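You operate a simulated robot arm through the tools that you are given. There is no shell and no other tool. Be economical: measure what you need, move in short steps, check, and stop when the job is done.

You are at the controls of a simulated two-armed robot. One attempt, no reset.

## Task
Lift the rack out of the tank and move cube four to the black tray.
Fine: the rack goes to the tank end of the table, cube five stays in it; shut the tank lid.

Only the result counts: the job must be done as asked and must still hold three seconds after the hand-in. Knocking over, shifting, dropping, spilling or breaking anything else fails it. Lids that push on must go on centred and level and be pressed home; caps that screw on are set level and turned clockwise until they are tight.

## Robot
Two 7-joint arms with two-finger parallel grippers on one trunk, on a base that drives. Base frame: it is fixed to the floor where the robot stands at the start and does not move with it; the origin is under the middle of the robot, x ahead of it, y to its left, z up. Lengths are in mm, angles in degrees, forces in N, time in s.
The left shoulder is at the start at [70, 134, 1204], the right one opposite. With the tool pointing down near the work surface each hand reaches from about 100 to 540 mm from the robot's upright axis, wherever it stands, measured 20 degrees to its own side. Places, roughly: tank lid [700, 0, 800]; tank end of the blue table [500, 500, 800]; inside of the black tray [500, 900, 800]. Payload 1.57 kg a hand.
The tool frame of a hand sits at the grasp point between the pads (the TCP): z along the fingers, y along the line on which they close. The tips reach 30 mm beyond it. The gripper opens to 80 mm. The fingers are 17 mm wide and 12 mm thick; the gripper's body (40 by 82 mm) begins 80 mm behind the TCP.
Orientation is that of the tool frame in the base frame, as [roll, pitch, yaw] about the fixed x, y, z axes, in that order (R = Rz(yaw) Ry(pitch) Rx(roll)). With the fingers straight down and closing along the base's y, the tool's x points along the base's -x, its y along +y and its z along -z.

## Interface
- The arms move only by the tool servo_tool. It takes "left_targets", "right_targets" or both (then of equal length, played together; a hand with none holds still); each is a list of rows, each a list of 2 entries, a list of its own where there are three numbers: the shift along the tool's x, y, z in mm, then the turn, a rotation vector about the tool's x, y, z in degrees. In form: [[[dx, dy, dz], [rx, ry, rz]], ...]. A call has 1 to 10 rows; each row shifts and turns the commanded pose from where the row before left it, along the tool's axes as they then stand. "left_hand" and "right_hand" are, for a hand that has rows, the opening in per cent of the stroke, from 0 (shut) to 100 (fully open), set as the call begins (left out, the last holds). Rows are played at 5 a second. More than 50 mm and 8.6 degrees between two rows, or a gripper value outside its range, and nothing of the call is played. A pose out of reach is approached as far as the arm can. The call stops where the force on the tool passes 40 N (or 10 N more than at its start, if that is more) or the arm is blocked; 0.2 s more then pass. Each finger travels about 153 mm/s and halts on what it meets, pressing with about 30 N; the grip force reading is that of the motor and also rises with nothing between the fingers. The clock runs only during rows and for 0.2 s after the last one: add rows that do not move to give the fingers time. It gives the time, the measured TCP pose, the force on the tool (base axes), the opening and the grip force at its end, in the units of the frame above (readings bear some noise).
- Cameras (640 x 400 px; columns grow to the right, rows downward): "scene" is now at [140.5, 15.2, 1445.9]; the picture's right is [0.17, -0.99, 0.00], its down [-0.45, -0.08, -0.89] and it looks along [0.88, 0.15, -0.46] (base axes); focal length 214 px, centre (320, 200). "left" rides on the left gripper at [72, 7, -122] in its tool frame; the picture's right is [-0.09, 1.00, 0.00], its down [-0.84, -0.08, -0.54] and it looks along [-0.54, -0.05, 0.84] (tool axes); focal length 238 px, centre (320, 200). "right" rides on the right gripper at [72, -7, -122] in its tool frame; the picture's right is [0.09, 1.00, 0.00], its down [-0.84, 0.08, -0.54] and it looks along [-0.54, 0.05, 0.84] (tool axes); focal length 238 px, centre (320, 200). There is no depth. A picture from a camera that has moved, and an enlarged one, comes with that camera's place and axes in the base frame and with its lens.
- grab_frame(camera): a new picture of that camera. The clock stands still meanwhile.
- raise_lower(by): slides the trunk up (or, below 0, down) by that many mm; the arms and the scene camera ride with it, the base frame stays. It gives what a move gives, with no picture.
- base_move(legs): drives the robot by 1 to 6 legs, each [ahead, left, turn to the left] in mm, mm and degrees, along the robot's own axes; the way and the turn of a leg run together, so that a leg with both is an arc; at most 1500 mm and 180 degrees a leg. The arms and the cameras ride along, it lands a little off, and it stops where it bumps. It gives what a move gives.
- head_to(pan, tilt): turns the head with the scene camera to pan (to the left, within 86 degrees either way) and tilt (down, from -29 to 69), counted from straight ahead of the robot. It gives what a move gives.
- zoom(camera, box): a new picture of the part [left, top, right, bottom] of that camera's present view, enlarged. The clock stands still meanwhile.
- close_job(): hands the job in; it is judged then, once.

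Work in short steps. Places have to be worked out from the pictures, the camera data and where the tool is seen: move nearer, look again, correct. Check each grasp and each placing, and mend what went wrong. You have 120 turns and 88 pictures in all, those below and enlarged ones among them. Open the grippers and draw the arms clear of the work before you hand the job in, unless the task says otherwise; then end with one line.

The tools are called by a JSON object that holds its "op" and its "data". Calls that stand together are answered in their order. servo_tool: Moves the arms, as the interface text tells. Its arguments: {"type":"object","properties":{"left_targets":{"type":"array"},"left_hand":{"type":"number"},"right_targets":{"type":"array"},"right_hand":{"type":"number"}},"required":[]} The other tools are called the same way: raise_lower (by) slides the trunk up or down; base_move (legs) drives the base; head_to (pan, tilt) turns the head that bears the scene camera; grab_frame (camera) takes a picture; zoom (camera, box) takes an enlarged picture of a part of a camera's view; close_job () hands the job in.

At the start:

```text
t: 0.0
left_ee_pos: [361.1, 197.6, 1318.4]
left_orientation: [180.0, 0.0, -179.9]
left_wrist_force: [0.2, -0.2, 0.7]
left_grip_width: 80.3
left_grip_force: 0.1
right_ee_pos: [322.8, -69.9, 1381.6]
right_orientation: [179.8, 0.3, 179.9]
right_wrist_force: [1.1, 0.2, 0.2]
right_grip_width: 80.0
right_grip_force: 0.1
trunk travel left (down, up): [-777.0, 163.0]
robot x, y, heading: [0.3, -0.6, -0.3]
head pan, tilt: [9.6, 27.1]
```

scene: 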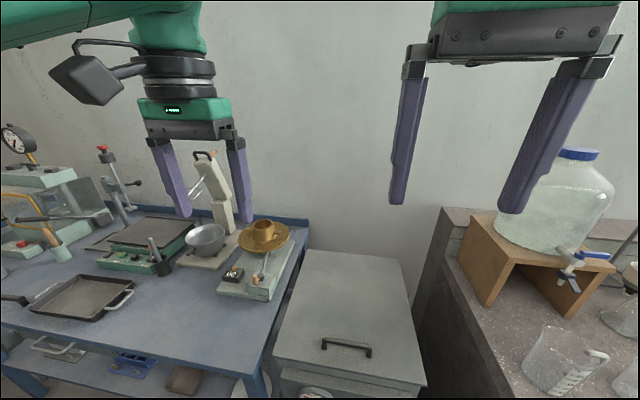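
right: 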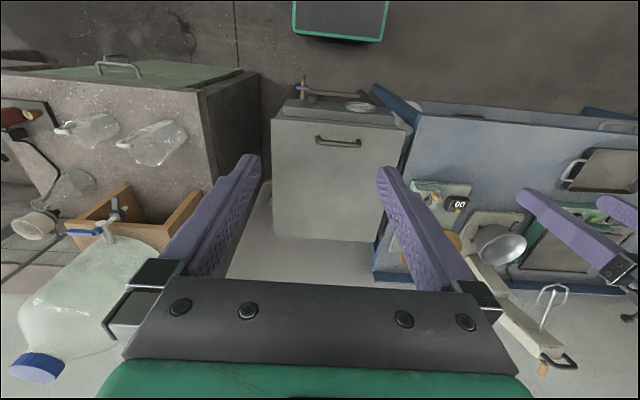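
left: 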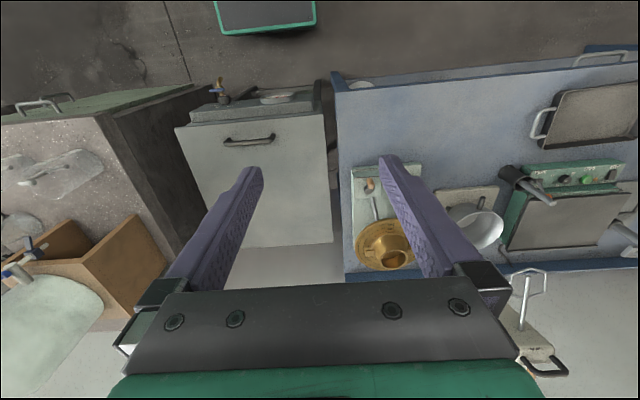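

The tank with a handled lid stands ahead, the blue table is on its left. I look closer at the tank and the table's near end.

{"op": "zoom", "data": {"camera": "scene", "box": [240, 220, 460, 400]}}

{"op": "head_to", "data": {"pan": 0, "tilt": 55}}

{"op": "grab_frame", "data": {"camera": "scene"}}

```text
2.22 times, centred on (350, 310) of scene
camera zoom: at [140.5, 15.2, 1445.9], right [0.17, -0.99, 0.0], down [-0.45, -0.08, -0.89], along [0.88, 0.15, -0.46], focal length 477 px, centre (253, -44)
```

zoom: 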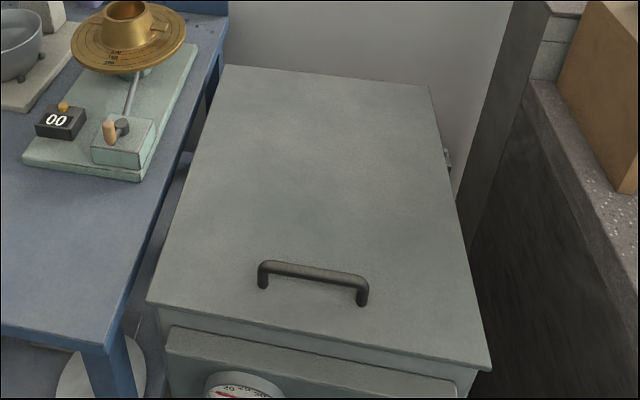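

```text
t: 0.9
left_ee_pos: [362.7, 196.8, 1318.6]
left_orientation: [-180.0, 0.2, -179.9]
left_wrist_force: [-0.3, -0.2, -0.6]
left_grip_width: 79.9
left_grip_force: 0.1
right_ee_pos: [322.6, -69.4, 1382.7]
right_orientation: [179.8, 0.2, -180.0]
right_wrist_force: [-0.6, -0.4, 0.3]
right_grip_width: 79.8
right_grip_force: 0.0
trunk travel left (down, up): [-777.0, 163.0]
robot x, y, heading: [0.4, -1.1, -0.1]
head pan, tilt: [0.0, 55.0]
```

```text
83 pictures are left
camera scene: at [122.4, -0.1, 1405.3], right [0.0, -1.0, 0.0], down [-0.82, 0.0, -0.57], along [0.57, 0.0, -0.82], focal length 214 px, centre (320, 200)
```

scene: 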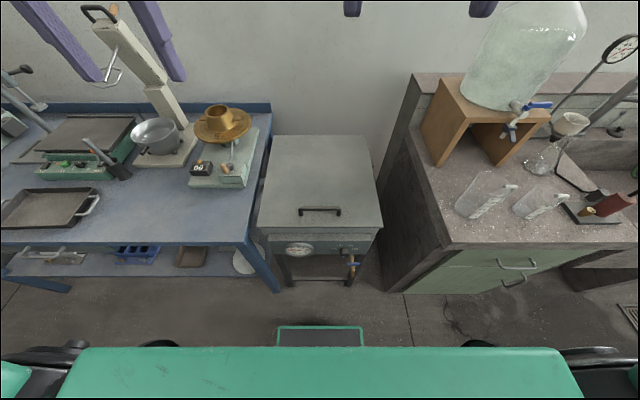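

By parallax between the scene and left pictures the handle bar is at about x 480, y 0, z 828. I look closer at the lid and the table's free area.

{"op": "zoom", "data": {"camera": "scene", "box": [240, 120, 400, 220]}}

{"op": "zoom", "data": {"camera": "scene", "box": [0, 100, 320, 300]}}

```text
4.00 times, centred on (320, 170) of scene
camera zoom: at [122.4, -0.1, 1405.3], right [0.0, -1.0, 0.0], down [-0.82, 0.0, -0.57], along [0.57, 0.0, -0.82], focal length 858 px, centre (320, 320)
```

zoom: 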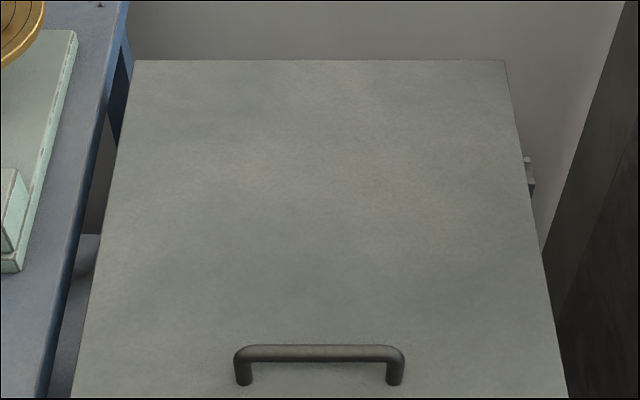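

```text
2.00 times, centred on (160, 200) of scene
camera zoom: at [122.4, -0.1, 1405.3], right [0.0, -1.0, 0.0], down [-0.82, 0.0, -0.57], along [0.57, 0.0, -0.82], focal length 429 px, centre (640, 200)
```

zoom: 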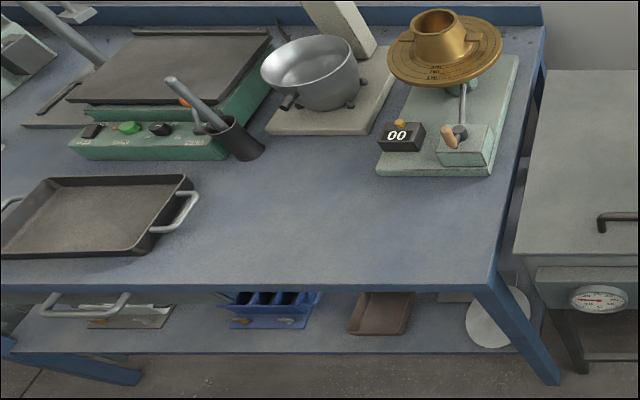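

Bar is a round black rod near the lid's front edge. I bring the right hand above it, then turn it so the fingers close along x.

{"op": "servo_tool", "data": {"right_targets": [[[-16, 5, 36], [0, 0, 0]], [[-16, 5, 36], [0, 0, 0]], [[-16, 5, 36], [0, 0, 0]], [[-16, 5, 36], [0, 0, 0]], [[-16, 5, 36], [0, 0, 0]], [[-16, 5, 36], [0, 0, 0]], [[-16, 5, 36], [0, 0, 0]], [[-16, 5, 36], [0, 0, 0]], [[-16, 5, 36], [0, 0, 0]], [[-13, 4, 30], [0, 0, 0]]]}}

{"op": "servo_tool", "data": {"right_targets": [[[0, 0, 0], [0, 0, -8.5]], [[0, 0, 0], [0, 0, -8.5]], [[0, 0, 0], [0, 0, -8.5]], [[0, 0, 0], [0, 0, -8.5]], [[0, 0, 0], [0, 0, -8.5]], [[0, 0, 0], [0, 0, -8.5]], [[0, 0, 0], [0, 0, -8.5]], [[0, 0, 0], [0, 0, -8.5]], [[0, 0, 0], [0, 0, -8.5]], [[0, 0, 0], [0, 0, -8.5]]]}}

{"op": "grab_frame", "data": {"camera": "right"}}

```text
t: 3.1
left_ee_pos: [362.0, 196.9, 1317.0]
left_orientation: [-179.9, 0.1, -179.9]
left_wrist_force: [-0.3, 0.4, -0.5]
left_grip_width: 79.9
left_grip_force: 0.0
right_ee_pos: [481.7, -20.5, 1029.0]
right_orientation: [179.8, 0.2, 179.9]
right_wrist_force: [0.7, 0.0, -0.1]
right_grip_width: 79.8
right_grip_force: 0.0
trunk travel left (down, up): [-777.0, 163.0]
robot x, y, heading: [-2.4, -0.5, -0.0]
head pan, tilt: [0.0, 55.0]
```

```text
t: 5.3
left_ee_pos: [362.1, 198.0, 1317.4]
left_orientation: [180.0, 0.1, -179.9]
left_wrist_force: [0.7, -0.8, 0.6]
left_grip_width: 79.9
left_grip_force: 0.1
right_ee_pos: [480.6, -18.3, 1029.1]
right_orientation: [-179.8, 0.2, -94.9]
right_wrist_force: [-0.2, -0.3, -1.0]
right_grip_width: 80.0
right_grip_force: 0.1
trunk travel left (down, up): [-777.0, 163.0]
robot x, y, heading: [-2.9, 2.4, 0.1]
head pan, tilt: [0.0, 55.0]
```

```text
80 pictures are left
camera right: at [479.7, -91.9, 1150.7], right [-1.0, -0.01, 0.0], down [-0.01, 0.84, 0.55], along [0.0, 0.55, -0.84], focal length 238 px, centre (320, 200)
```

right: 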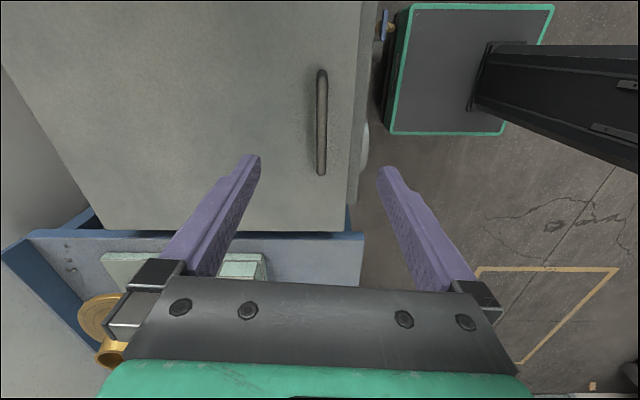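

The bar runs y ±70 at about x 477, z ~830. I square the yaw and go down to just above.

{"op": "servo_tool", "data": {"right_targets": [[[0, 0, 30], [0, 0, -4.9]], [[0, 0, 38], [0, 0, 0]], [[0, 0, 38], [0, 0, 0]], [[0, 0, 38], [0, 0, 0]], [[0, 0, 30], [0, 0, 0]]]}}

{"op": "grab_frame", "data": {"camera": "right"}}

{"op": "zoom", "data": {"camera": "scene", "box": [240, 120, 400, 220]}}

```text
t: 6.5
left_ee_pos: [362.4, 197.2, 1317.5]
left_orientation: [-180.0, 0.0, -179.9]
left_wrist_force: [0.3, -0.2, -0.5]
left_grip_width: 80.1
left_grip_force: 0.1
right_ee_pos: [482.0, -18.4, 853.7]
right_orientation: [-179.8, 0.2, -90.2]
right_wrist_force: [-0.5, 0.0, 0.2]
right_grip_width: 79.9
right_grip_force: 0.0
trunk travel left (down, up): [-777.0, 163.0]
robot x, y, heading: [-4.5, -3.1, 0.1]
head pan, tilt: [0.0, 55.0]
```

```text
79 pictures are left
camera right: at [486.3, -91.9, 976.2], right [-1.0, -0.09, 0.0], down [-0.08, 0.84, 0.54], along [-0.05, 0.54, -0.84], focal length 238 px, centre (320, 200)
```

right: 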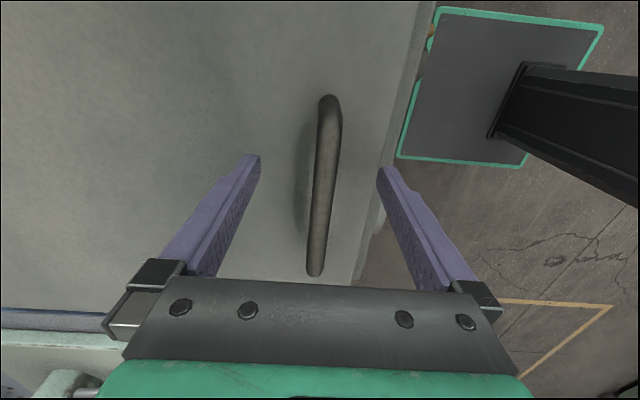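

```text
4.00 times, centred on (320, 170) of scene
camera zoom: at [122.7, 0.0, 1405.2], right [0.0, -1.0, 0.0], down [-0.82, 0.0, -0.57], along [0.57, 0.0, -0.82], focal length 858 px, centre (320, 320)
```

zoom: 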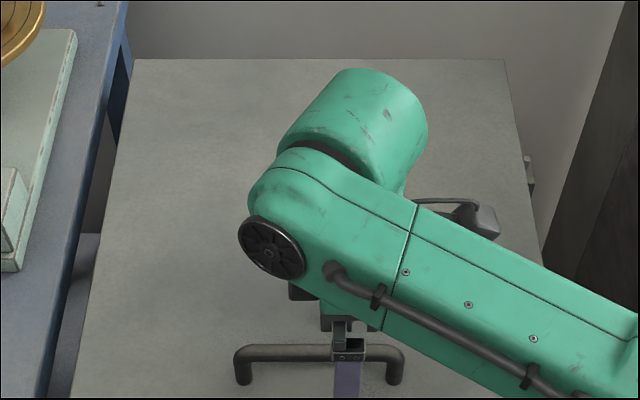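

The bar is at about z 840, x 476, between the fingers. I lower 12 mm, centre, and close.

{"op": "servo_tool", "data": {"right_targets": [[[0, 5, 12], [0, 0, 0]], [[0, 0, 0], [0, 0, 0]]]}}

{"op": "servo_tool", "data": {"right_targets": [[[0, 0, 0], [0, 0, 0]], [[0, 0, 0], [0, 0, 0]], [[0, 0, 0], [0, 0, 0]]], "right_hand": 0}}

```text
t: 7.1
left_ee_pos: [361.2, 197.0, 1317.9]
left_orientation: [-180.0, 0.2, -179.8]
left_wrist_force: [0.8, -0.5, -0.2]
left_grip_width: 79.9
left_grip_force: 0.0
right_ee_pos: [477.2, -18.6, 844.6]
right_orientation: [-179.7, 0.2, -90.0]
right_wrist_force: [-0.6, 0.4, 0.1]
right_grip_width: 79.8
right_grip_force: 0.1
trunk travel left (down, up): [-777.0, 163.0]
robot x, y, heading: [-1.5, -2.0, 0.2]
head pan, tilt: [0.0, 55.0]
```

```text
t: 7.9
left_ee_pos: [364.4, 196.8, 1316.7]
left_orientation: [-180.0, 0.0, -180.0]
left_wrist_force: [0.0, 0.0, -0.4]
left_grip_width: 80.2
left_grip_force: 0.1
right_ee_pos: [480.1, -19.1, 843.5]
right_orientation: [-179.7, 0.2, -90.2]
right_wrist_force: [13.1, 0.4, 6.8]
right_grip_width: 13.6
right_grip_force: 30.3
trunk travel left (down, up): [-777.0, 163.0]
robot x, y, heading: [1.8, 2.1, -0.1]
head pan, tilt: [0.0, 55.0]
```

The bar is gripped (13.6 mm). I lift along an arc about a hinge at roughly x 885, z 795, fingers kept vertical so the bar turns in the pads.

{"op": "servo_tool", "data": {"right_targets": [[[0, -3, -21], [0, 0, 0]], [[0, -4, -21], [0, 0, 0]], [[0, -5, -21], [0, 0, 0]], [[0, -6, -20], [0, 0, 0]], [[0, -7.5, -20], [0, 0, 0]], [[0, -8, -20], [0, 0, 0]]]}}

{"op": "grab_frame", "data": {"camera": "scene"}}

```text
t: 9.3
left_ee_pos: [365.8, 197.4, 1316.3]
left_orientation: [180.0, -0.1, 180.0]
left_wrist_force: [0.1, -0.1, -0.4]
left_grip_width: 80.2
left_grip_force: 0.1
right_ee_pos: [512.3, -19.0, 964.5]
right_orientation: [180.0, 0.2, -90.1]
right_wrist_force: [7.0, -1.1, -6.9]
right_grip_width: 14.2
right_grip_force: 30.5
trunk travel left (down, up): [-777.0, 163.0]
robot x, y, heading: [2.6, -1.9, 0.1]
head pan, tilt: [0.0, 55.0]
```

```text
77 pictures are left
camera scene: at [126.1, -0.4, 1404.9], right [0.0, -1.0, 0.0], down [-0.82, 0.0, -0.57], along [0.57, 0.0, -0.82], focal length 214 px, centre (320, 200)
```

scene: 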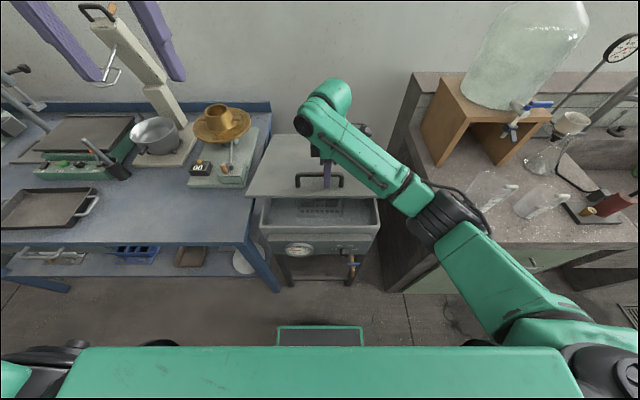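

The lid opens smoothly. I continue the arc to about 54°.

{"op": "servo_tool", "data": {"right_targets": [[[0, -9.6, -19.2], [0, 0, 0]], [[0, -10, -18.7], [0, 0, 0]], [[0, -11.5, -18], [0, 0, 0]], [[0, -12, -17.7], [0, 0, 0]], [[0, -13, -16.8], [0, 0, 0]], [[0, -14, -16.2], [0, 0, 0]], [[0, -15, -15.3], [0, 0, 0]], [[0, -15.3, -14.6], [0, 0, 0]], [[0, -16.5, -13.6], [0, 0, 0]], [[0, -16.8, -13], [0, 0, 0]]]}}

{"op": "grab_frame", "data": {"camera": "scene"}}

```text
t: 11.5
left_ee_pos: [366.5, 205.8, 1314.0]
left_orientation: [-179.6, -0.2, -179.8]
left_wrist_force: [0.1, -0.1, 0.4]
left_grip_width: 79.9
left_grip_force: 0.1
right_ee_pos: [588.8, -22.4, 1084.8]
right_orientation: [-179.9, -0.1, -90.0]
right_wrist_force: [9.2, 23.1, -9.5]
right_grip_width: 13.3
right_grip_force: 30.2
right hand out of reach, approached as far as the arm can: row 7, 8, 9, 10
trunk travel left (down, up): [-777.0, 163.0]
robot x, y, heading: [0.4, -0.6, -0.1]
head pan, tilt: [0.0, 55.0]
```

```text
76 pictures are left
camera scene: at [128.0, 9.0, 1404.6], right [0.0, -1.0, 0.01], down [-0.82, 0.0, -0.57], along [0.57, -0.01, -0.82], focal length 214 px, centre (320, 200)
```

scene: 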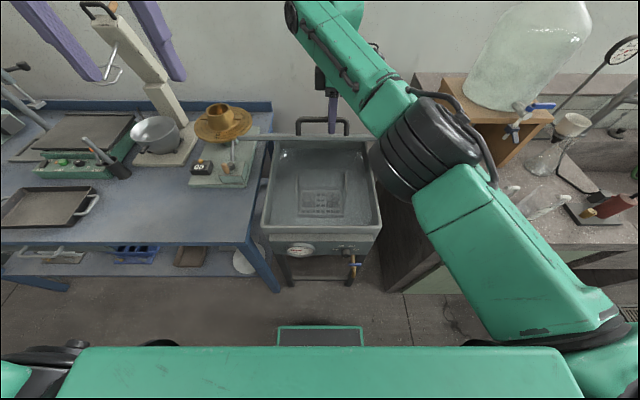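

The reach ends at about 45°. I will close the lid again along the same way, then drive nearer and reopen; first the reverse of the last ten rows.

{"op": "servo_tool", "data": {"right_targets": [[[0, 16.8, 13], [0, 0, 0]], [[0, 16.5, 13.6], [0, 0, 0]], [[0, 15.3, 14.6], [0, 0, 0]], [[0, 15, 15.3], [0, 0, 0]]]}}

```text
t: 12.5
left_ee_pos: [376.2, 199.9, 1313.3]
left_orientation: [-179.8, -0.5, -179.9]
left_wrist_force: [-0.2, 0.1, -0.3]
left_grip_width: 80.0
left_grip_force: 0.0
right_ee_pos: [538.6, -29.8, 1026.6]
right_orientation: [-180.0, 0.4, -90.5]
right_wrist_force: [27.0, 8.1, -17.9]
right_grip_width: 13.8
right_grip_force: 30.6
trunk travel left (down, up): [-777.0, 163.0]
robot x, y, heading: [2.0, -2.0, 0.3]
head pan, tilt: [0.0, 55.0]
stopped in row 4 (right hand): the force on the tool passed its limit (the readings are from after the stop); the commanded pose is now the measured one
```

The command was clipped at the reach limit, so it now pulls a bit inward. I resume on the computed arc from the measured pose.

{"op": "servo_tool", "data": {"right_targets": [[[0, -6, 7.7], [0, 0, 0]], [[0, 11.3, 18.1], [0, 0, 0]], [[0, 9.8, 19], [0, 0, 0]], [[0, 9.8, 18.9], [0, 0, 0]], [[0, 7.7, 19.9], [0, 0, 0]], [[0, 7.8, 19.8], [0, 0, 0]], [[0, 5.6, 20.5], [0, 0, 0]], [[0, 5.7, 20.6], [0, 0, 0]], [[0, 3, 20], [0, 0, 0]], [[0, 3, 20], [0, 0, 0]]]}}

```text
t: 14.7
left_ee_pos: [363.6, 196.1, 1318.4]
left_orientation: [-179.9, -0.1, -179.9]
left_wrist_force: [0.6, 0.4, 0.1]
left_grip_width: 80.2
left_grip_force: 0.1
right_ee_pos: [479.8, -30.1, 858.3]
right_orientation: [-178.1, 0.7, -90.6]
right_wrist_force: [-0.9, 0.1, 8.0]
right_grip_width: 13.7
right_grip_force: 29.9
trunk travel left (down, up): [-777.0, 163.0]
robot x, y, heading: [1.1, 0.1, -0.0]
head pan, tilt: [0.0, 55.0]
stopped in row 10 (right hand): the force on the tool passed its limit (the readings are from after the stop); the commanded pose is now the measured one
```

The lid seems to be down (bar slid a bit lower in the pads). I open, rise to clear and look.

{"op": "servo_tool", "data": {"right_targets": [[[0, 0, 0], [0, 0, 0]], [[0, 0, 0], [0, 0, 0]], [[0, 0, -40], [-1.5, 0, 0]], [[0, 0, -45], [0, 0, 0]]], "right_hand": 100}}

{"op": "grab_frame", "data": {"camera": "right"}}

{"op": "grab_frame", "data": {"camera": "scene"}}

```text
t: 15.7
left_ee_pos: [362.6, 197.4, 1317.3]
left_orientation: [-180.0, 0.1, 179.9]
left_wrist_force: [0.5, -0.2, -0.4]
left_grip_width: 79.9
left_grip_force: 0.0
right_ee_pos: [474.9, -30.5, 941.9]
right_orientation: [-179.6, 0.5, -90.5]
right_wrist_force: [-0.9, -0.3, 0.7]
right_grip_width: 80.3
right_grip_force: 0.1
trunk travel left (down, up): [-777.0, 163.0]
robot x, y, heading: [-0.3, -2.5, 0.1]
head pan, tilt: [0.0, 55.0]
```

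```text
75 pictures are left
camera right: at [479.2, -104.3, 1063.8], right [-1.0, -0.08, -0.01], down [-0.07, 0.83, 0.55], along [-0.04, 0.55, -0.84], focal length 238 px, centre (320, 200)
```

right: 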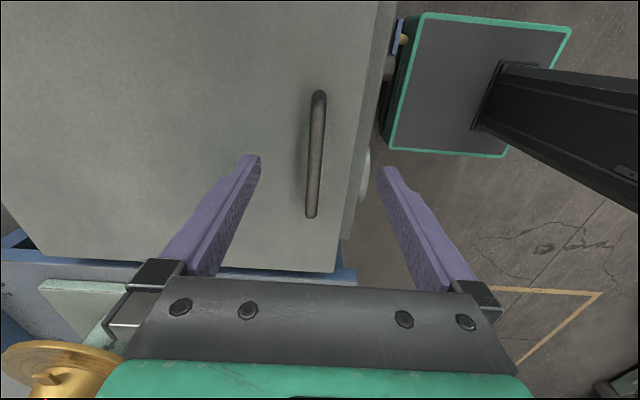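

```text
74 pictures are left
camera scene: at [122.3, 0.1, 1405.2], right [0.0, -1.0, 0.0], down [-0.82, 0.0, -0.57], along [0.57, 0.0, -0.82], focal length 214 px, centre (320, 200)
```

scene: 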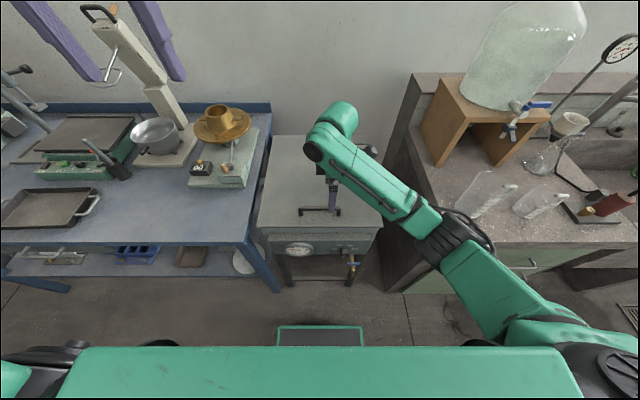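

Lid is shut. The base deck front is at about x 235, tank knobs at about x 400: I drive 120 mm ahead, hands high.

{"op": "servo_tool", "data": {"right_targets": [[[0, 0, -45], [0, 0, 0]]]}}

{"op": "base_move", "data": {"legs": [[120, 0, 0]]}}

{"op": "grab_frame", "data": {"camera": "scene"}}

{"op": "grab_frame", "data": {"camera": "right"}}

```text
t: 16.1
left_ee_pos: [361.6, 196.7, 1316.7]
left_orientation: [-180.0, 0.2, -180.0]
left_wrist_force: [0.8, -0.1, -0.5]
left_grip_width: 80.1
left_grip_force: 0.2
right_ee_pos: [475.3, -32.4, 988.3]
right_orientation: [-179.7, 0.5, -90.5]
right_wrist_force: [-0.1, -0.4, 0.5]
right_grip_width: 79.7
right_grip_force: 0.1
trunk travel left (down, up): [-777.0, 163.0]
robot x, y, heading: [2.8, 2.3, 0.0]
head pan, tilt: [0.0, 55.0]
```

```text
t: 17.4
left_ee_pos: [479.8, 196.3, 1318.6]
left_orientation: [179.9, 0.1, 180.0]
left_wrist_force: [0.4, -0.2, 0.8]
left_grip_width: 79.6
left_grip_force: 0.0
right_ee_pos: [594.2, -32.3, 988.2]
right_orientation: [-179.5, 0.6, -90.6]
right_wrist_force: [-1.0, -0.2, -0.2]
right_grip_width: 80.0
right_grip_force: 0.1
trunk travel left (down, up): [-777.0, 163.0]
robot x, y, heading: [121.4, -1.8, -0.2]
head pan, tilt: [0.0, 55.0]
```

```text
73 pictures are left
camera scene: at [240.1, -0.5, 1405.5], right [0.0, -1.0, 0.0], down [-0.82, 0.0, -0.57], along [0.57, 0.0, -0.82], focal length 214 px, centre (320, 200)
```

scene: 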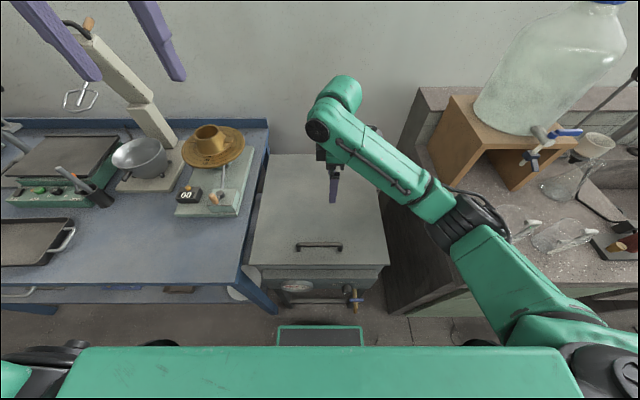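

```text
72 pictures are left
camera right: at [597.2, -105.6, 1109.7], right [-1.0, -0.08, -0.01], down [-0.07, 0.83, 0.55], along [-0.04, 0.55, -0.84], focal length 238 px, centre (320, 200)
```

right: 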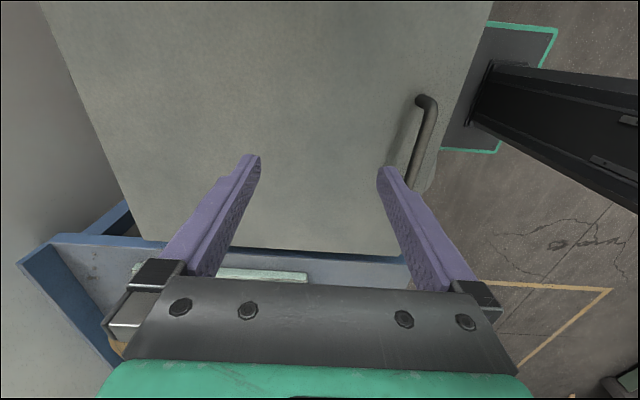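

Handle again measured at x 479, z ~840. I bring the hand back over it and down, then close.

{"op": "servo_tool", "data": {"right_targets": [[[-3, 40, 0], [0, 0, 0.6]], [[-3, 40, 0], [0, 0, 0]], [[0, 36, 20], [0, 0, 0]], [[0, 0, 45], [0, 0, 0]], [[0, 0, 45], [0, 0, 0]], [[0, 0, 33], [0, 0, 0]], [[0, 0, 0], [0, 0, 0]]]}}

{"op": "servo_tool", "data": {"right_targets": [[[0, 0, 0], [0, 0, 0]], [[0, 0, 0], [0, 0, 0]], [[0, 0, 0], [0, 0, 0]]], "right_hand": 0}}

```text
t: 19.0
left_ee_pos: [481.3, 195.5, 1318.3]
left_orientation: [179.9, 0.2, 180.0]
left_wrist_force: [0.2, 0.3, 0.1]
left_grip_width: 80.3
left_grip_force: 0.0
right_ee_pos: [480.3, -21.9, 844.0]
right_orientation: [-179.6, 0.6, -91.2]
right_wrist_force: [-0.3, 0.3, -0.3]
right_grip_width: 80.0
right_grip_force: 0.1
trunk travel left (down, up): [-777.0, 163.0]
robot x, y, heading: [119.9, -0.9, -0.3]
head pan, tilt: [0.0, 55.0]
```

```text
t: 19.8
left_ee_pos: [481.3, 196.5, 1317.4]
left_orientation: [-180.0, 0.1, 180.0]
left_wrist_force: [0.9, -1.0, -0.9]
left_grip_width: 79.9
left_grip_force: 0.0
right_ee_pos: [479.9, -21.7, 845.4]
right_orientation: [-179.7, 0.6, -91.3]
right_wrist_force: [-6.7, -1.6, -6.4]
right_grip_width: 13.8
right_grip_force: 30.6
trunk travel left (down, up): [-777.0, 163.0]
robot x, y, heading: [121.9, -1.6, -0.1]
head pan, tilt: [0.0, 55.0]
```

Gripped. I lift only about 4° and loosen the fingers slightly to see whether the lid stays by itself.

{"op": "servo_tool", "data": {"right_targets": [[[0, -1, -14], [0, 0, 0]], [[0, -3, -14], [0, 0, 0]]]}}

{"op": "zoom", "data": {"camera": "scene", "box": [240, 220, 400, 320]}}

{"op": "servo_tool", "data": {"right_targets": [[[0, 0, 0], [0, 0, 0]], [[0, 0, 0], [0, 0, 0]]], "right_hand": 24}}

{"op": "zoom", "data": {"camera": "scene", "box": [240, 220, 400, 320]}}

```text
t: 20.4
left_ee_pos: [482.8, 197.8, 1317.6]
left_orientation: [-179.9, 0.1, 180.0]
left_wrist_force: [0.2, -0.1, 0.2]
left_grip_width: 80.0
left_grip_force: 0.1
right_ee_pos: [483.9, -22.3, 872.0]
right_orientation: [-179.7, 0.6, -91.2]
right_wrist_force: [-2.6, 3.4, -7.0]
right_grip_width: 14.1
right_grip_force: 30.4
trunk travel left (down, up): [-777.0, 163.0]
robot x, y, heading: [118.7, -0.1, -0.1]
head pan, tilt: [0.0, 55.0]
```

```text
4.00 times, centred on (320, 270) of scene
camera zoom: at [242.2, 0.6, 1405.2], right [0.0, -1.0, 0.0], down [-0.82, 0.0, -0.57], along [0.57, 0.0, -0.82], focal length 858 px, centre (320, -80)
```

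zoom: 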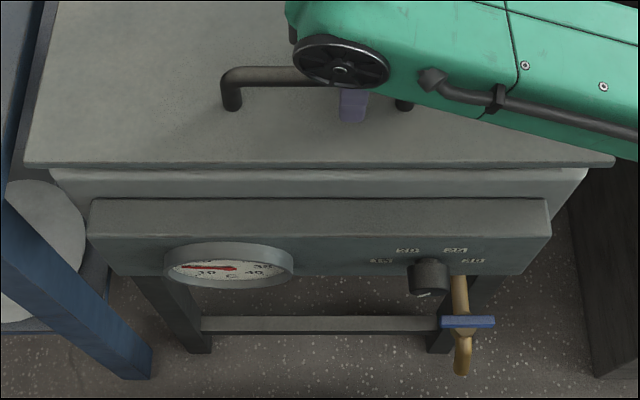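

```text
t: 21.0
left_ee_pos: [480.9, 195.8, 1318.2]
left_orientation: [-179.9, 0.2, -180.0]
left_wrist_force: [0.3, 0.6, -0.2]
left_grip_width: 79.8
left_grip_force: 0.1
right_ee_pos: [483.7, -24.0, 872.8]
right_orientation: [-179.5, 0.6, -91.4]
right_wrist_force: [-4.6, -1.7, 1.1]
right_grip_width: 22.9
right_grip_force: 1.7
trunk travel left (down, up): [-777.0, 163.0]
robot x, y, heading: [122.0, -1.9, -0.2]
head pan, tilt: [0.0, 55.0]
```

```text
4.00 times, centred on (320, 270) of scene
camera zoom: at [241.3, -0.8, 1405.4], right [0.0, -1.0, 0.0], down [-0.82, 0.0, -0.57], along [0.57, 0.0, -0.82], focal length 858 px, centre (320, -80)
```

zoom: 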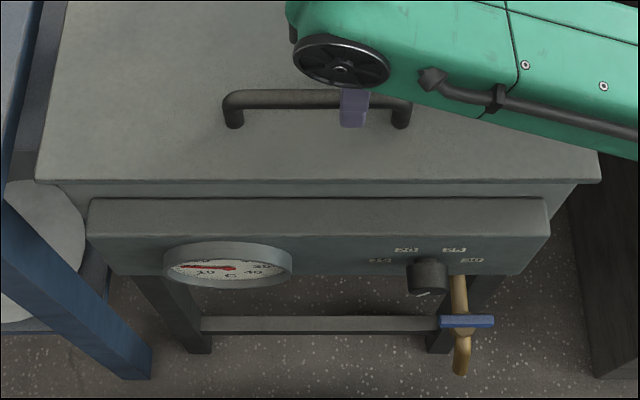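

The lid falls back when loosened, so the right hand must hold it while the left takes the rack. I regrip the bar.

{"op": "servo_tool", "data": {"right_targets": [[[0, 4, 27], [0, 0, -1.3]], [[0, 0, 0], [0, 0, 0]]]}}

{"op": "servo_tool", "data": {"right_targets": [[[0, 0, 0], [0, 0, 0]], [[0, 0, 0], [0, 0, 0]]], "right_hand": 0}}

{"op": "servo_tool", "data": {"right_targets": [[[0, -3, -21], [0, 0, 0]], [[0, -4, -21], [0, 0, 0]], [[0, -5, -21], [0, 0, 0]], [[0, -6, -20], [0, 0, 0]], [[0, -7.5, -20], [0, 0, 0]], [[0, -8, -20], [0, 0, 0]], [[0, -9.6, -19.2], [0, 0, 0]], [[0, -10, -18.7], [0, 0, 0]], [[0, -11.5, -18], [0, 0, 0]], [[0, -12, -17.7], [0, 0, 0]]]}}

```text
t: 21.6
left_ee_pos: [482.8, 196.3, 1317.7]
left_orientation: [180.0, 0.2, -179.9]
left_wrist_force: [1.2, 0.0, 0.0]
left_grip_width: 80.1
left_grip_force: 0.0
right_ee_pos: [479.9, -23.4, 846.2]
right_orientation: [-179.6, 0.6, -90.0]
right_wrist_force: [-1.2, -0.2, -0.5]
right_grip_width: 19.3
right_grip_force: 0.1
trunk travel left (down, up): [-777.0, 163.0]
robot x, y, heading: [121.8, -1.8, -0.1]
head pan, tilt: [0.0, 55.0]
```

```text
t: 22.2
left_ee_pos: [481.7, 196.9, 1316.8]
left_orientation: [179.9, 0.1, 179.9]
left_wrist_force: [-0.5, 0.1, -0.5]
left_grip_width: 80.0
left_grip_force: 0.0
right_ee_pos: [480.7, -22.9, 844.9]
right_orientation: [-179.7, 0.6, -89.9]
right_wrist_force: [-3.6, -0.4, -3.0]
right_grip_width: 13.9
right_grip_force: 29.7
trunk travel left (down, up): [-777.0, 163.0]
robot x, y, heading: [122.0, 1.1, -0.2]
head pan, tilt: [0.0, 55.0]
```

```text
t: 24.4
left_ee_pos: [481.8, 198.2, 1316.5]
left_orientation: [180.0, 0.1, -179.9]
left_wrist_force: [-0.1, -0.4, -0.3]
left_grip_width: 80.0
left_grip_force: 0.0
right_ee_pos: [554.8, -22.4, 1043.6]
right_orientation: [-179.6, 0.5, -89.8]
right_wrist_force: [-1.4, 3.9, -1.2]
right_grip_width: 13.7
right_grip_force: 30.0
trunk travel left (down, up): [-777.0, 163.0]
robot x, y, heading: [116.7, 0.5, -0.2]
head pan, tilt: [0.0, 55.0]
```

Smooth with low force. I continue to about 60°.

{"op": "servo_tool", "data": {"right_targets": [[[0, -13, -16.8], [0, 0, 0]], [[0, -14, -16.2], [0, 0, 0]], [[0, -15, -15.3], [0, 0, 0]], [[0, -15.3, -14.6], [0, 0, 0]], [[0, -16.5, -13.6], [0, 0, 0]], [[0, -16.8, -13], [0, 0, 0]], [[0, -17.7, -12], [0, 0, 0]], [[0, -18.3, -11], [0, 0, 0]], [[0, -18.8, -10], [0, 0, 0]]]}}

{"op": "grab_frame", "data": {"camera": "scene"}}

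{"op": "grab_frame", "data": {"camera": "left"}}

```text
t: 26.4
left_ee_pos: [482.2, 199.7, 1317.8]
left_orientation: [-179.9, 0.0, 180.0]
left_wrist_force: [-0.5, -0.5, -0.5]
left_grip_width: 80.3
left_grip_force: 0.1
right_ee_pos: [686.7, -23.4, 1159.5]
right_orientation: [-179.5, 0.4, -89.7]
right_wrist_force: [1.6, 11.0, -1.0]
right_grip_width: 13.8
right_grip_force: 30.4
right hand out of reach, approached as far as the arm can: row 9
trunk travel left (down, up): [-777.0, 163.0]
robot x, y, heading: [120.2, -0.7, 0.1]
head pan, tilt: [0.0, 55.0]
```

```text
69 pictures are left
camera scene: at [243.4, 3.7, 1405.1], right [0.0, -1.0, 0.0], down [-0.82, 0.0, -0.57], along [0.57, 0.0, -0.82], focal length 214 px, centre (320, 200)
```

scene: 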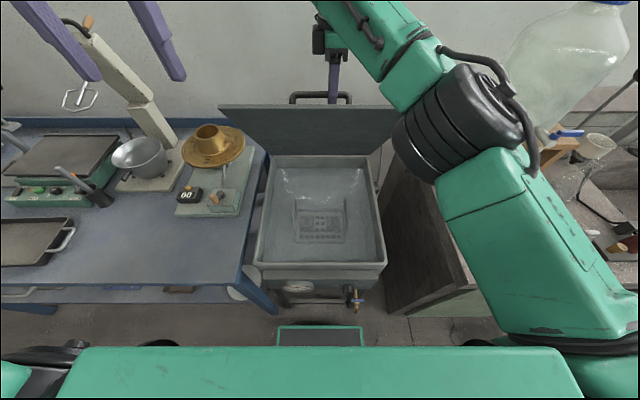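

```text
68 pictures are left
camera left: at [411.2, 207.1, 1439.0], right [0.09, 1.0, 0.0], down [0.84, -0.08, 0.54], along [0.54, -0.05, -0.84], focal length 238 px, centre (320, 200)
```

left: 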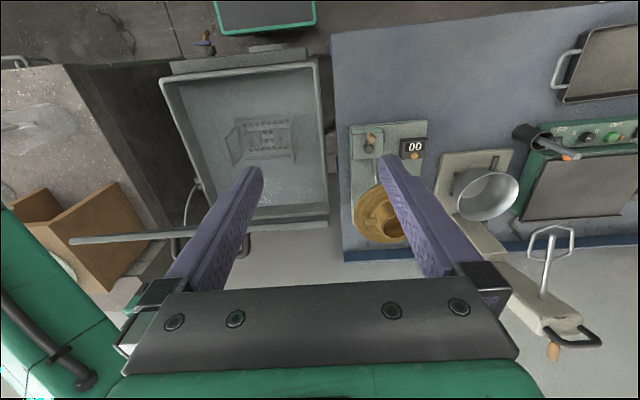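

Lid is held at ~55°. Now I zoom on the rack in the tank.

{"op": "zoom", "data": {"camera": "scene", "box": [270, 165, 382, 265]}}

{"op": "zoom", "data": {"camera": "left", "box": [200, 70, 330, 180]}}

```text
4.00 times, centred on (326, 215) of scene
camera zoom: at [243.4, 3.7, 1405.1], right [0.0, -1.0, 0.0], down [-0.82, 0.0, -0.57], along [0.57, 0.0, -0.82], focal length 858 px, centre (296, 140)
```

zoom: 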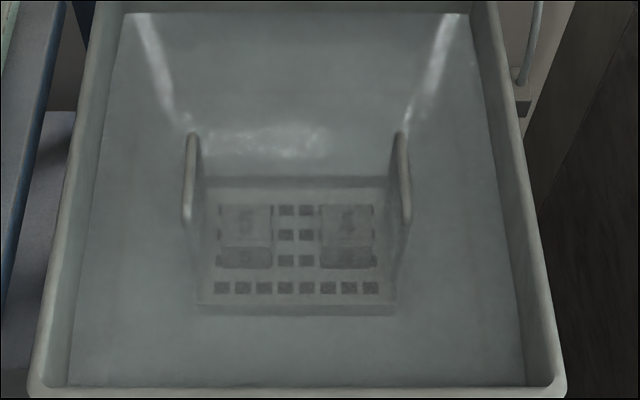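

```text
3.64 times, centred on (265, 125) of left
camera zoom: at [411.2, 207.1, 1439.0], right [0.09, 1.0, 0.0], down [0.84, -0.08, 0.54], along [0.54, -0.05, -0.84], focal length 867 px, centre (520, 473)
```

zoom: 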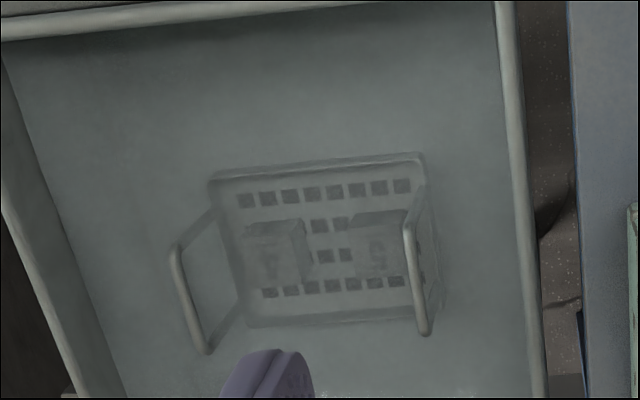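

The rack is a shallow tray with bail handles at its left and right ends, so it wants two hands and the lid must stay up alone. There is a rod at the right rear of the tank; I look at it.

{"op": "zoom", "data": {"camera": "scene", "box": [350, 100, 430, 220]}}

{"op": "zoom", "data": {"camera": "left", "box": [60, 160, 260, 285]}}

{"op": "zoom", "data": {"camera": "right", "box": [0, 0, 640, 400]}}

```text
3.33 times, centred on (390, 160) of scene
camera zoom: at [243.4, 3.7, 1405.1], right [0.0, -1.0, 0.0], down [-0.82, 0.0, -0.57], along [0.57, 0.0, -0.82], focal length 715 px, centre (87, 333)
```

zoom: 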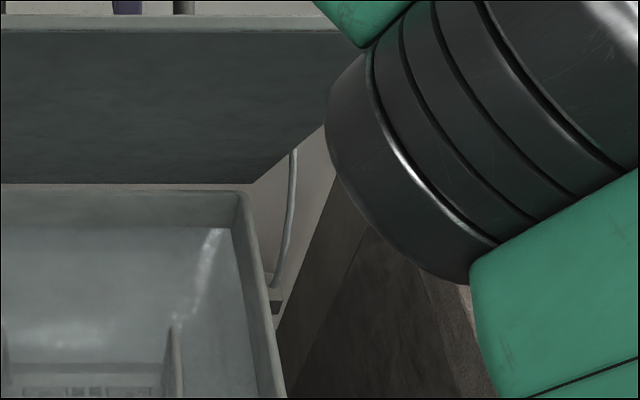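

```text
3.20 times, centred on (160, 222) of left
camera zoom: at [411.2, 207.1, 1439.0], right [0.09, 1.0, 0.0], down [0.84, -0.08, 0.54], along [0.54, -0.05, -0.84], focal length 763 px, centre (832, 128)
```

zoom: 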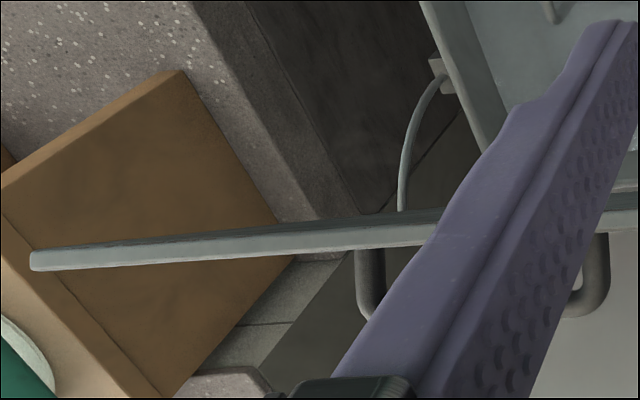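

```text
1.00 times, centred on (320, 200) of right
camera zoom: at [690.6, -96.9, 1281.0], right [-1.0, -0.1, -0.01], down [-0.09, 0.83, 0.55], along [-0.05, 0.55, -0.84], focal length 238 px, centre (320, 200)
```

zoom: 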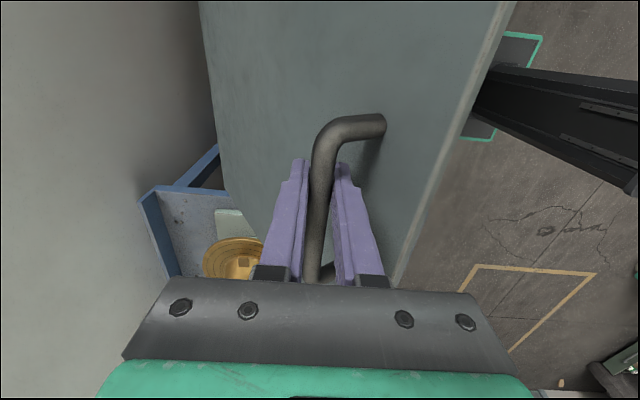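

A curved stay rod links lid and tank at the right rear. I plan to push the lid past vertical from below with the left hand, fingers pointing ahead, while the right still guards; first I bring the left hand down in front of the lid and turn it.

{"op": "servo_tool", "data": {"left_targets": [[[-4, -15, 40], [0, 0, 0]], [[-4, -15, 40], [0, 0, 0]], [[-4, -15, 40], [0, 0, 0]], [[-4, -15, 40], [0, 0, 0]], [[-4, -15, 40], [0, 0, 0]], [[-4, -15, 40], [0, 0, 0]]], "left_hand": 0}}

{"op": "servo_tool", "data": {"left_targets": [[[0, 0, 0], [0, -8.5, 0]], [[0, 0, 0], [0, -8.5, 0]], [[0, 0, 0], [0, -8.5, 0]], [[0, 0, 0], [0, -8.5, 0]], [[0, 0, 0], [0, -8.5, 0]], [[0, 0, 0], [0, -8.5, 0]], [[0, 0, 0], [0, -8.5, 0]], [[0, 0, 0], [0, -8.5, 0]], [[0, 0, 0], [0, -8.5, 0]], [[0, 0, 0], [0, -8.5, 0]]]}}

{"op": "grab_frame", "data": {"camera": "scene"}}

```text
t: 27.8
left_ee_pos: [508.1, 110.6, 1078.5]
left_orientation: [-179.7, 0.0, -180.0]
left_wrist_force: [0.0, -0.1, 0.3]
left_grip_width: 0.1
left_grip_force: 21.6
right_ee_pos: [686.2, -23.6, 1159.5]
right_orientation: [-179.5, 0.3, -89.9]
right_wrist_force: [1.4, 13.6, -1.7]
right_grip_width: 13.7
right_grip_force: 29.8
trunk travel left (down, up): [-777.0, 163.0]
robot x, y, heading: [120.5, -0.3, 0.0]
head pan, tilt: [0.0, 55.0]
```

```text
t: 30.0
left_ee_pos: [549.2, 94.0, 1134.6]
left_orientation: [-179.7, 36.9, -179.8]
left_wrist_force: [-0.2, 0.3, 0.1]
left_grip_width: 0.0
left_grip_force: 21.4
left hand out of reach, approached as far as the arm can: row 3, 4, 5, 6, 7, 8, 9, 10
right_ee_pos: [686.9, -24.2, 1159.0]
right_orientation: [-179.6, 0.3, -90.0]
right_wrist_force: [0.4, 13.4, -2.1]
right_grip_width: 13.8
right_grip_force: 29.3
trunk travel left (down, up): [-777.0, 163.0]
robot x, y, heading: [116.8, 0.6, -0.2]
head pan, tilt: [0.0, 55.0]
```

```text
62 pictures are left
camera scene: at [243.2, 5.0, 1405.1], right [0.0, -1.0, 0.0], down [-0.82, 0.0, -0.57], along [0.57, 0.0, -0.82], focal length 214 px, centre (320, 200)
```

scene: 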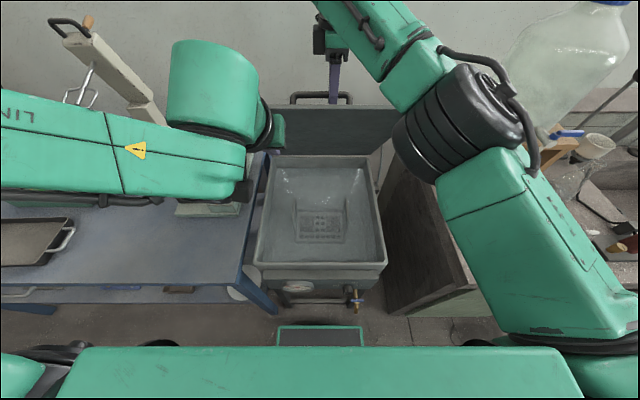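

The left hand can't tilt further that close in; at 37° now. I go forward while tilting more.

{"op": "servo_tool", "data": {"left_targets": [[[-16, 0, 12], [0, -3, 0]], [[-15.3, 0, 12.9], [0, -3, 0]], [[-14.6, 0, 13.6], [0, -3, 0]], [[-13.9, 0, 14.4], [0, -3, 0]]]}}

{"op": "grab_frame", "data": {"camera": "left"}}

```text
t: 31.0
left_ee_pos: [627.5, 95.0, 1132.0]
left_orientation: [-179.7, 48.8, -179.7]
left_wrist_force: [-3.3, 0.0, -0.4]
left_grip_width: 0.0
left_grip_force: 21.5
right_ee_pos: [685.5, -23.5, 1160.0]
right_orientation: [-179.5, 0.4, -89.8]
right_wrist_force: [3.2, 13.1, -0.9]
right_grip_width: 13.7
right_grip_force: 30.5
trunk travel left (down, up): [-777.0, 163.0]
robot x, y, heading: [116.7, -0.9, 0.0]
head pan, tilt: [0.0, 55.0]
```

```text
61 pictures are left
camera left: at [487.5, 100.8, 1158.6], right [0.06, 1.0, 0.07], down [0.14, -0.07, 0.99], along [0.99, -0.05, -0.15], focal length 238 px, centre (320, 200)
```

left: 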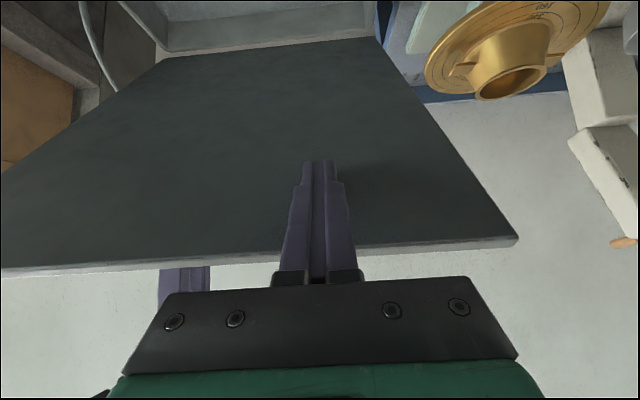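

The fingertips touch the lid's underside. I open the right hand only partly (lid is near its inner finger) and raise it off the bar while the left supports.

{"op": "servo_tool", "data": {"right_targets": [[[0, 0, 0], [0, 0, 0]], [[0, 0, 0], [0, 0, 0]], [[0, 0, -25], [0, 0, 0]], [[0, 0, -25], [0, 0, 0]], [[0, 0, -25], [0, 0, 0]]], "right_hand": 36}}

{"op": "grab_frame", "data": {"camera": "left"}}

```text
t: 32.2
left_ee_pos: [625.0, 87.8, 1133.9]
left_orientation: [179.8, 48.9, 179.9]
left_wrist_force: [0.2, -0.5, 0.4]
left_grip_width: 0.0
left_grip_force: 21.5
right_ee_pos: [654.4, -47.5, 1225.7]
right_orientation: [-179.5, 0.7, -89.9]
right_wrist_force: [-0.2, -0.3, 0.5]
right_grip_width: 28.8
right_grip_force: 0.1
right hand out of reach, approached as far as the arm can: row 3, 4, 5
trunk travel left (down, up): [-777.0, 163.0]
robot x, y, heading: [121.3, 1.9, -0.0]
head pan, tilt: [0.0, 55.0]
```

```text
60 pictures are left
camera left: at [486.5, 94.2, 1160.0], right [0.06, 1.0, 0.07], down [0.14, -0.08, 0.99], along [0.99, -0.05, -0.15], focal length 238 px, centre (320, 200)
```

left: 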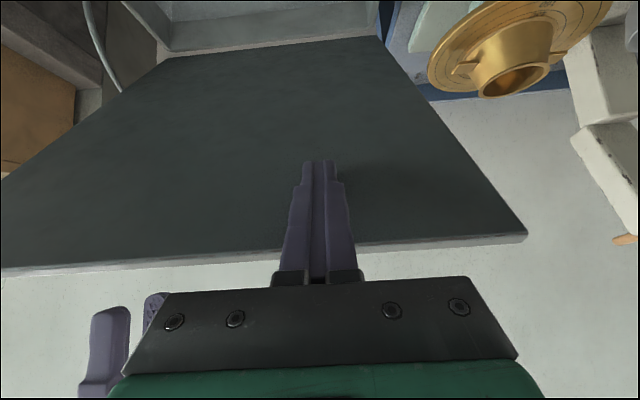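

Left hand feels almost no load – the lid may hold itself at this angle. I draw the right hand back over the edge, then back the left a little and see whether the lid follows.

{"op": "servo_tool", "data": {"right_targets": [[[0, 30, 0], [0, 0, 0]], [[0, 40, 0], [0, 0, 0]], [[10, 40, 0], [0, 0, 0]], [[30, 30, 0], [0, 0, 0]]]}}

{"op": "servo_tool", "data": {"left_targets": [[[6.5, 0, -7.5], [0, 0, 0]], [[6.5, 0, -7.5], [0, 0, 0]], [[0, 0, 0], [0, 0, 0]], [[0, 0, 0], [0, 0, 0]]]}}

{"op": "grab_frame", "data": {"camera": "left"}}

```text
t: 33.2
left_ee_pos: [625.1, 86.7, 1133.3]
left_orientation: [179.8, 48.9, 179.8]
left_wrist_force: [-0.5, 0.1, -0.4]
left_grip_width: 0.0
left_grip_force: 20.9
right_ee_pos: [513.3, -88.7, 1224.0]
right_orientation: [-179.5, 0.7, -89.9]
right_wrist_force: [-0.1, 0.3, -0.6]
right_grip_width: 28.8
right_grip_force: 0.0
trunk travel left (down, up): [-777.0, 163.0]
robot x, y, heading: [116.6, -0.3, 0.1]
head pan, tilt: [0.0, 55.0]
```

```text
t: 34.2
left_ee_pos: [607.0, 90.0, 1132.5]
left_orientation: [180.0, 48.9, -179.9]
left_wrist_force: [0.1, 0.1, 0.3]
left_grip_width: 0.0
left_grip_force: 21.2
right_ee_pos: [514.4, -84.0, 1223.6]
right_orientation: [-179.6, 0.6, -90.0]
right_wrist_force: [-0.4, 0.2, -0.3]
right_grip_width: 28.9
right_grip_force: 0.1
trunk travel left (down, up): [-777.0, 163.0]
robot x, y, heading: [119.7, 2.6, -0.1]
head pan, tilt: [0.0, 55.0]
```

```text
59 pictures are left
camera left: at [467.5, 96.3, 1159.8], right [0.06, 1.0, 0.07], down [0.14, -0.08, 0.99], along [0.99, -0.05, -0.15], focal length 238 px, centre (320, 200)
```

left: 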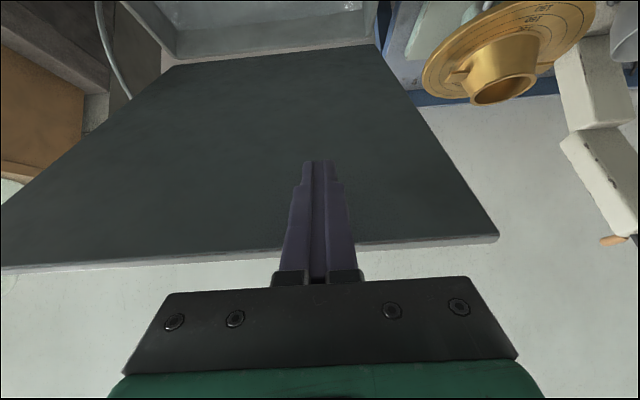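

The lid stays up on its stay without support. I retract the left hand and turn it back downward.

{"op": "servo_tool", "data": {"left_targets": [[[16.4, 0, -18.9], [0, 8.2, 0]], [[18.9, 0, -16.4], [0, 8.2, 0]], [[21, 0, -13.6], [0, 8.2, 0]], [[22.7, 0, -10.6], [0, 8.2, 0]], [[24, 0, -6.9], [0, 8.2, 0]], [[24.7, 0, -3.5], [0, 7.9, 0]]], "left_hand": 100}}

{"op": "grab_frame", "data": {"camera": "scene"}}

```text
t: 35.6
left_ee_pos: [458.1, 90.2, 1133.5]
left_orientation: [-179.9, -0.2, 179.9]
left_wrist_force: [0.5, -1.1, -0.3]
left_grip_width: 80.0
left_grip_force: 0.0
right_ee_pos: [515.3, -85.7, 1224.7]
right_orientation: [-179.5, 0.5, -90.0]
right_wrist_force: [0.3, 0.2, 0.4]
right_grip_width: 28.6
right_grip_force: 0.1
trunk travel left (down, up): [-777.0, 163.0]
robot x, y, heading: [121.0, -1.3, -0.1]
head pan, tilt: [0.0, 55.0]
```

```text
58 pictures are left
camera scene: at [242.7, -0.5, 1405.2], right [0.0, -1.0, 0.0], down [-0.82, 0.0, -0.57], along [0.57, 0.0, -0.82], focal length 214 px, centre (320, 200)
```

scene: 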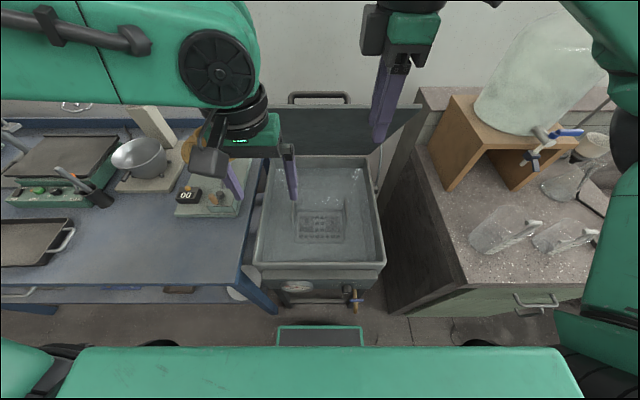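

The lid holds. Now I turn the right hand back so both close along y, and open it.

{"op": "servo_tool", "data": {"right_targets": [[[0, 0, 0], [0, 0, 8.5]], [[0, 0, 0], [0, 0, 8.5]], [[0, 0, 0], [0, 0, 8.5]], [[0, 0, 0], [0, 0, 8.5]], [[0, 0, 0], [0, 0, 8.5]], [[0, 0, 0], [0, 0, 8.5]], [[0, 0, 0], [0, 0, 8.5]], [[0, 0, 0], [0, 0, 8.5]], [[0, 0, 0], [0, 0, 8.5]], [[0, 0, 0], [0, 0, 8.5]]], "right_hand": 100}}

{"op": "raise_lower", "data": {"by": -120}}

{"op": "grab_frame", "data": {"camera": "right"}}

{"op": "grab_frame", "data": {"camera": "left"}}

```text
t: 37.8
left_ee_pos: [457.6, 89.3, 1133.8]
left_orientation: [180.0, 0.0, 180.0]
left_wrist_force: [0.0, 0.4, 0.7]
left_grip_width: 79.7
left_grip_force: 0.0
right_ee_pos: [516.0, -83.4, 1223.6]
right_orientation: [179.5, 0.4, -175.0]
right_wrist_force: [-0.8, -0.4, -0.2]
right_grip_width: 79.9
right_grip_force: 0.0
trunk travel left (down, up): [-777.0, 163.0]
robot x, y, heading: [122.7, -2.5, -0.4]
head pan, tilt: [0.0, 55.0]
```

```text
t: 39.3
left_ee_pos: [458.1, 90.0, 1014.7]
left_orientation: [180.0, -0.1, -179.9]
left_wrist_force: [0.0, -0.1, -0.6]
left_grip_width: 79.8
left_grip_force: 0.0
right_ee_pos: [515.0, -83.5, 1103.7]
right_orientation: [179.4, 0.4, -175.0]
right_wrist_force: [0.4, 1.2, 0.6]
right_grip_width: 80.2
right_grip_force: 0.1
trunk travel left (down, up): [-657.0, 283.0]
robot x, y, heading: [117.8, 2.0, -0.2]
head pan, tilt: [0.0, 55.0]
```

```text
57 pictures are left
camera right: at [442.0, -99.0, 1225.2], right [-0.18, 0.98, 0.01], down [0.82, 0.15, 0.55], along [0.54, 0.11, -0.84], focal length 238 px, centre (320, 200)
```

right: 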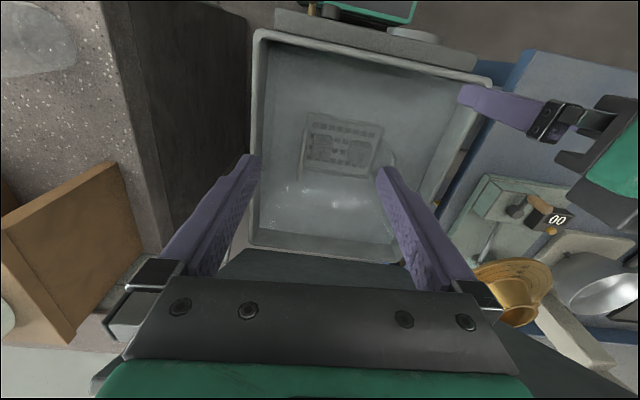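

```text
56 pictures are left
camera left: at [385.3, 96.3, 1136.4], right [0.09, 1.0, 0.0], down [0.84, -0.08, 0.54], along [0.54, -0.05, -0.84], focal length 238 px, centre (320, 200)
```

left: 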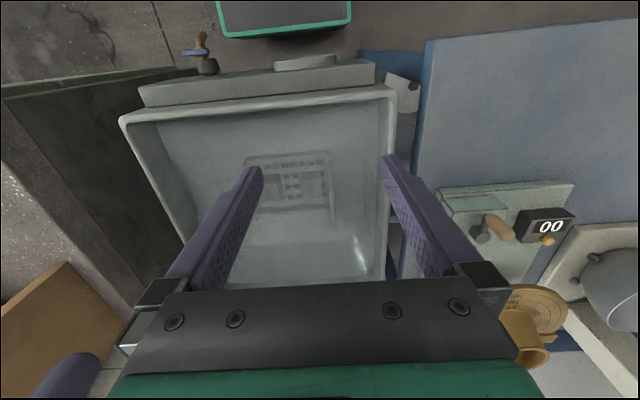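

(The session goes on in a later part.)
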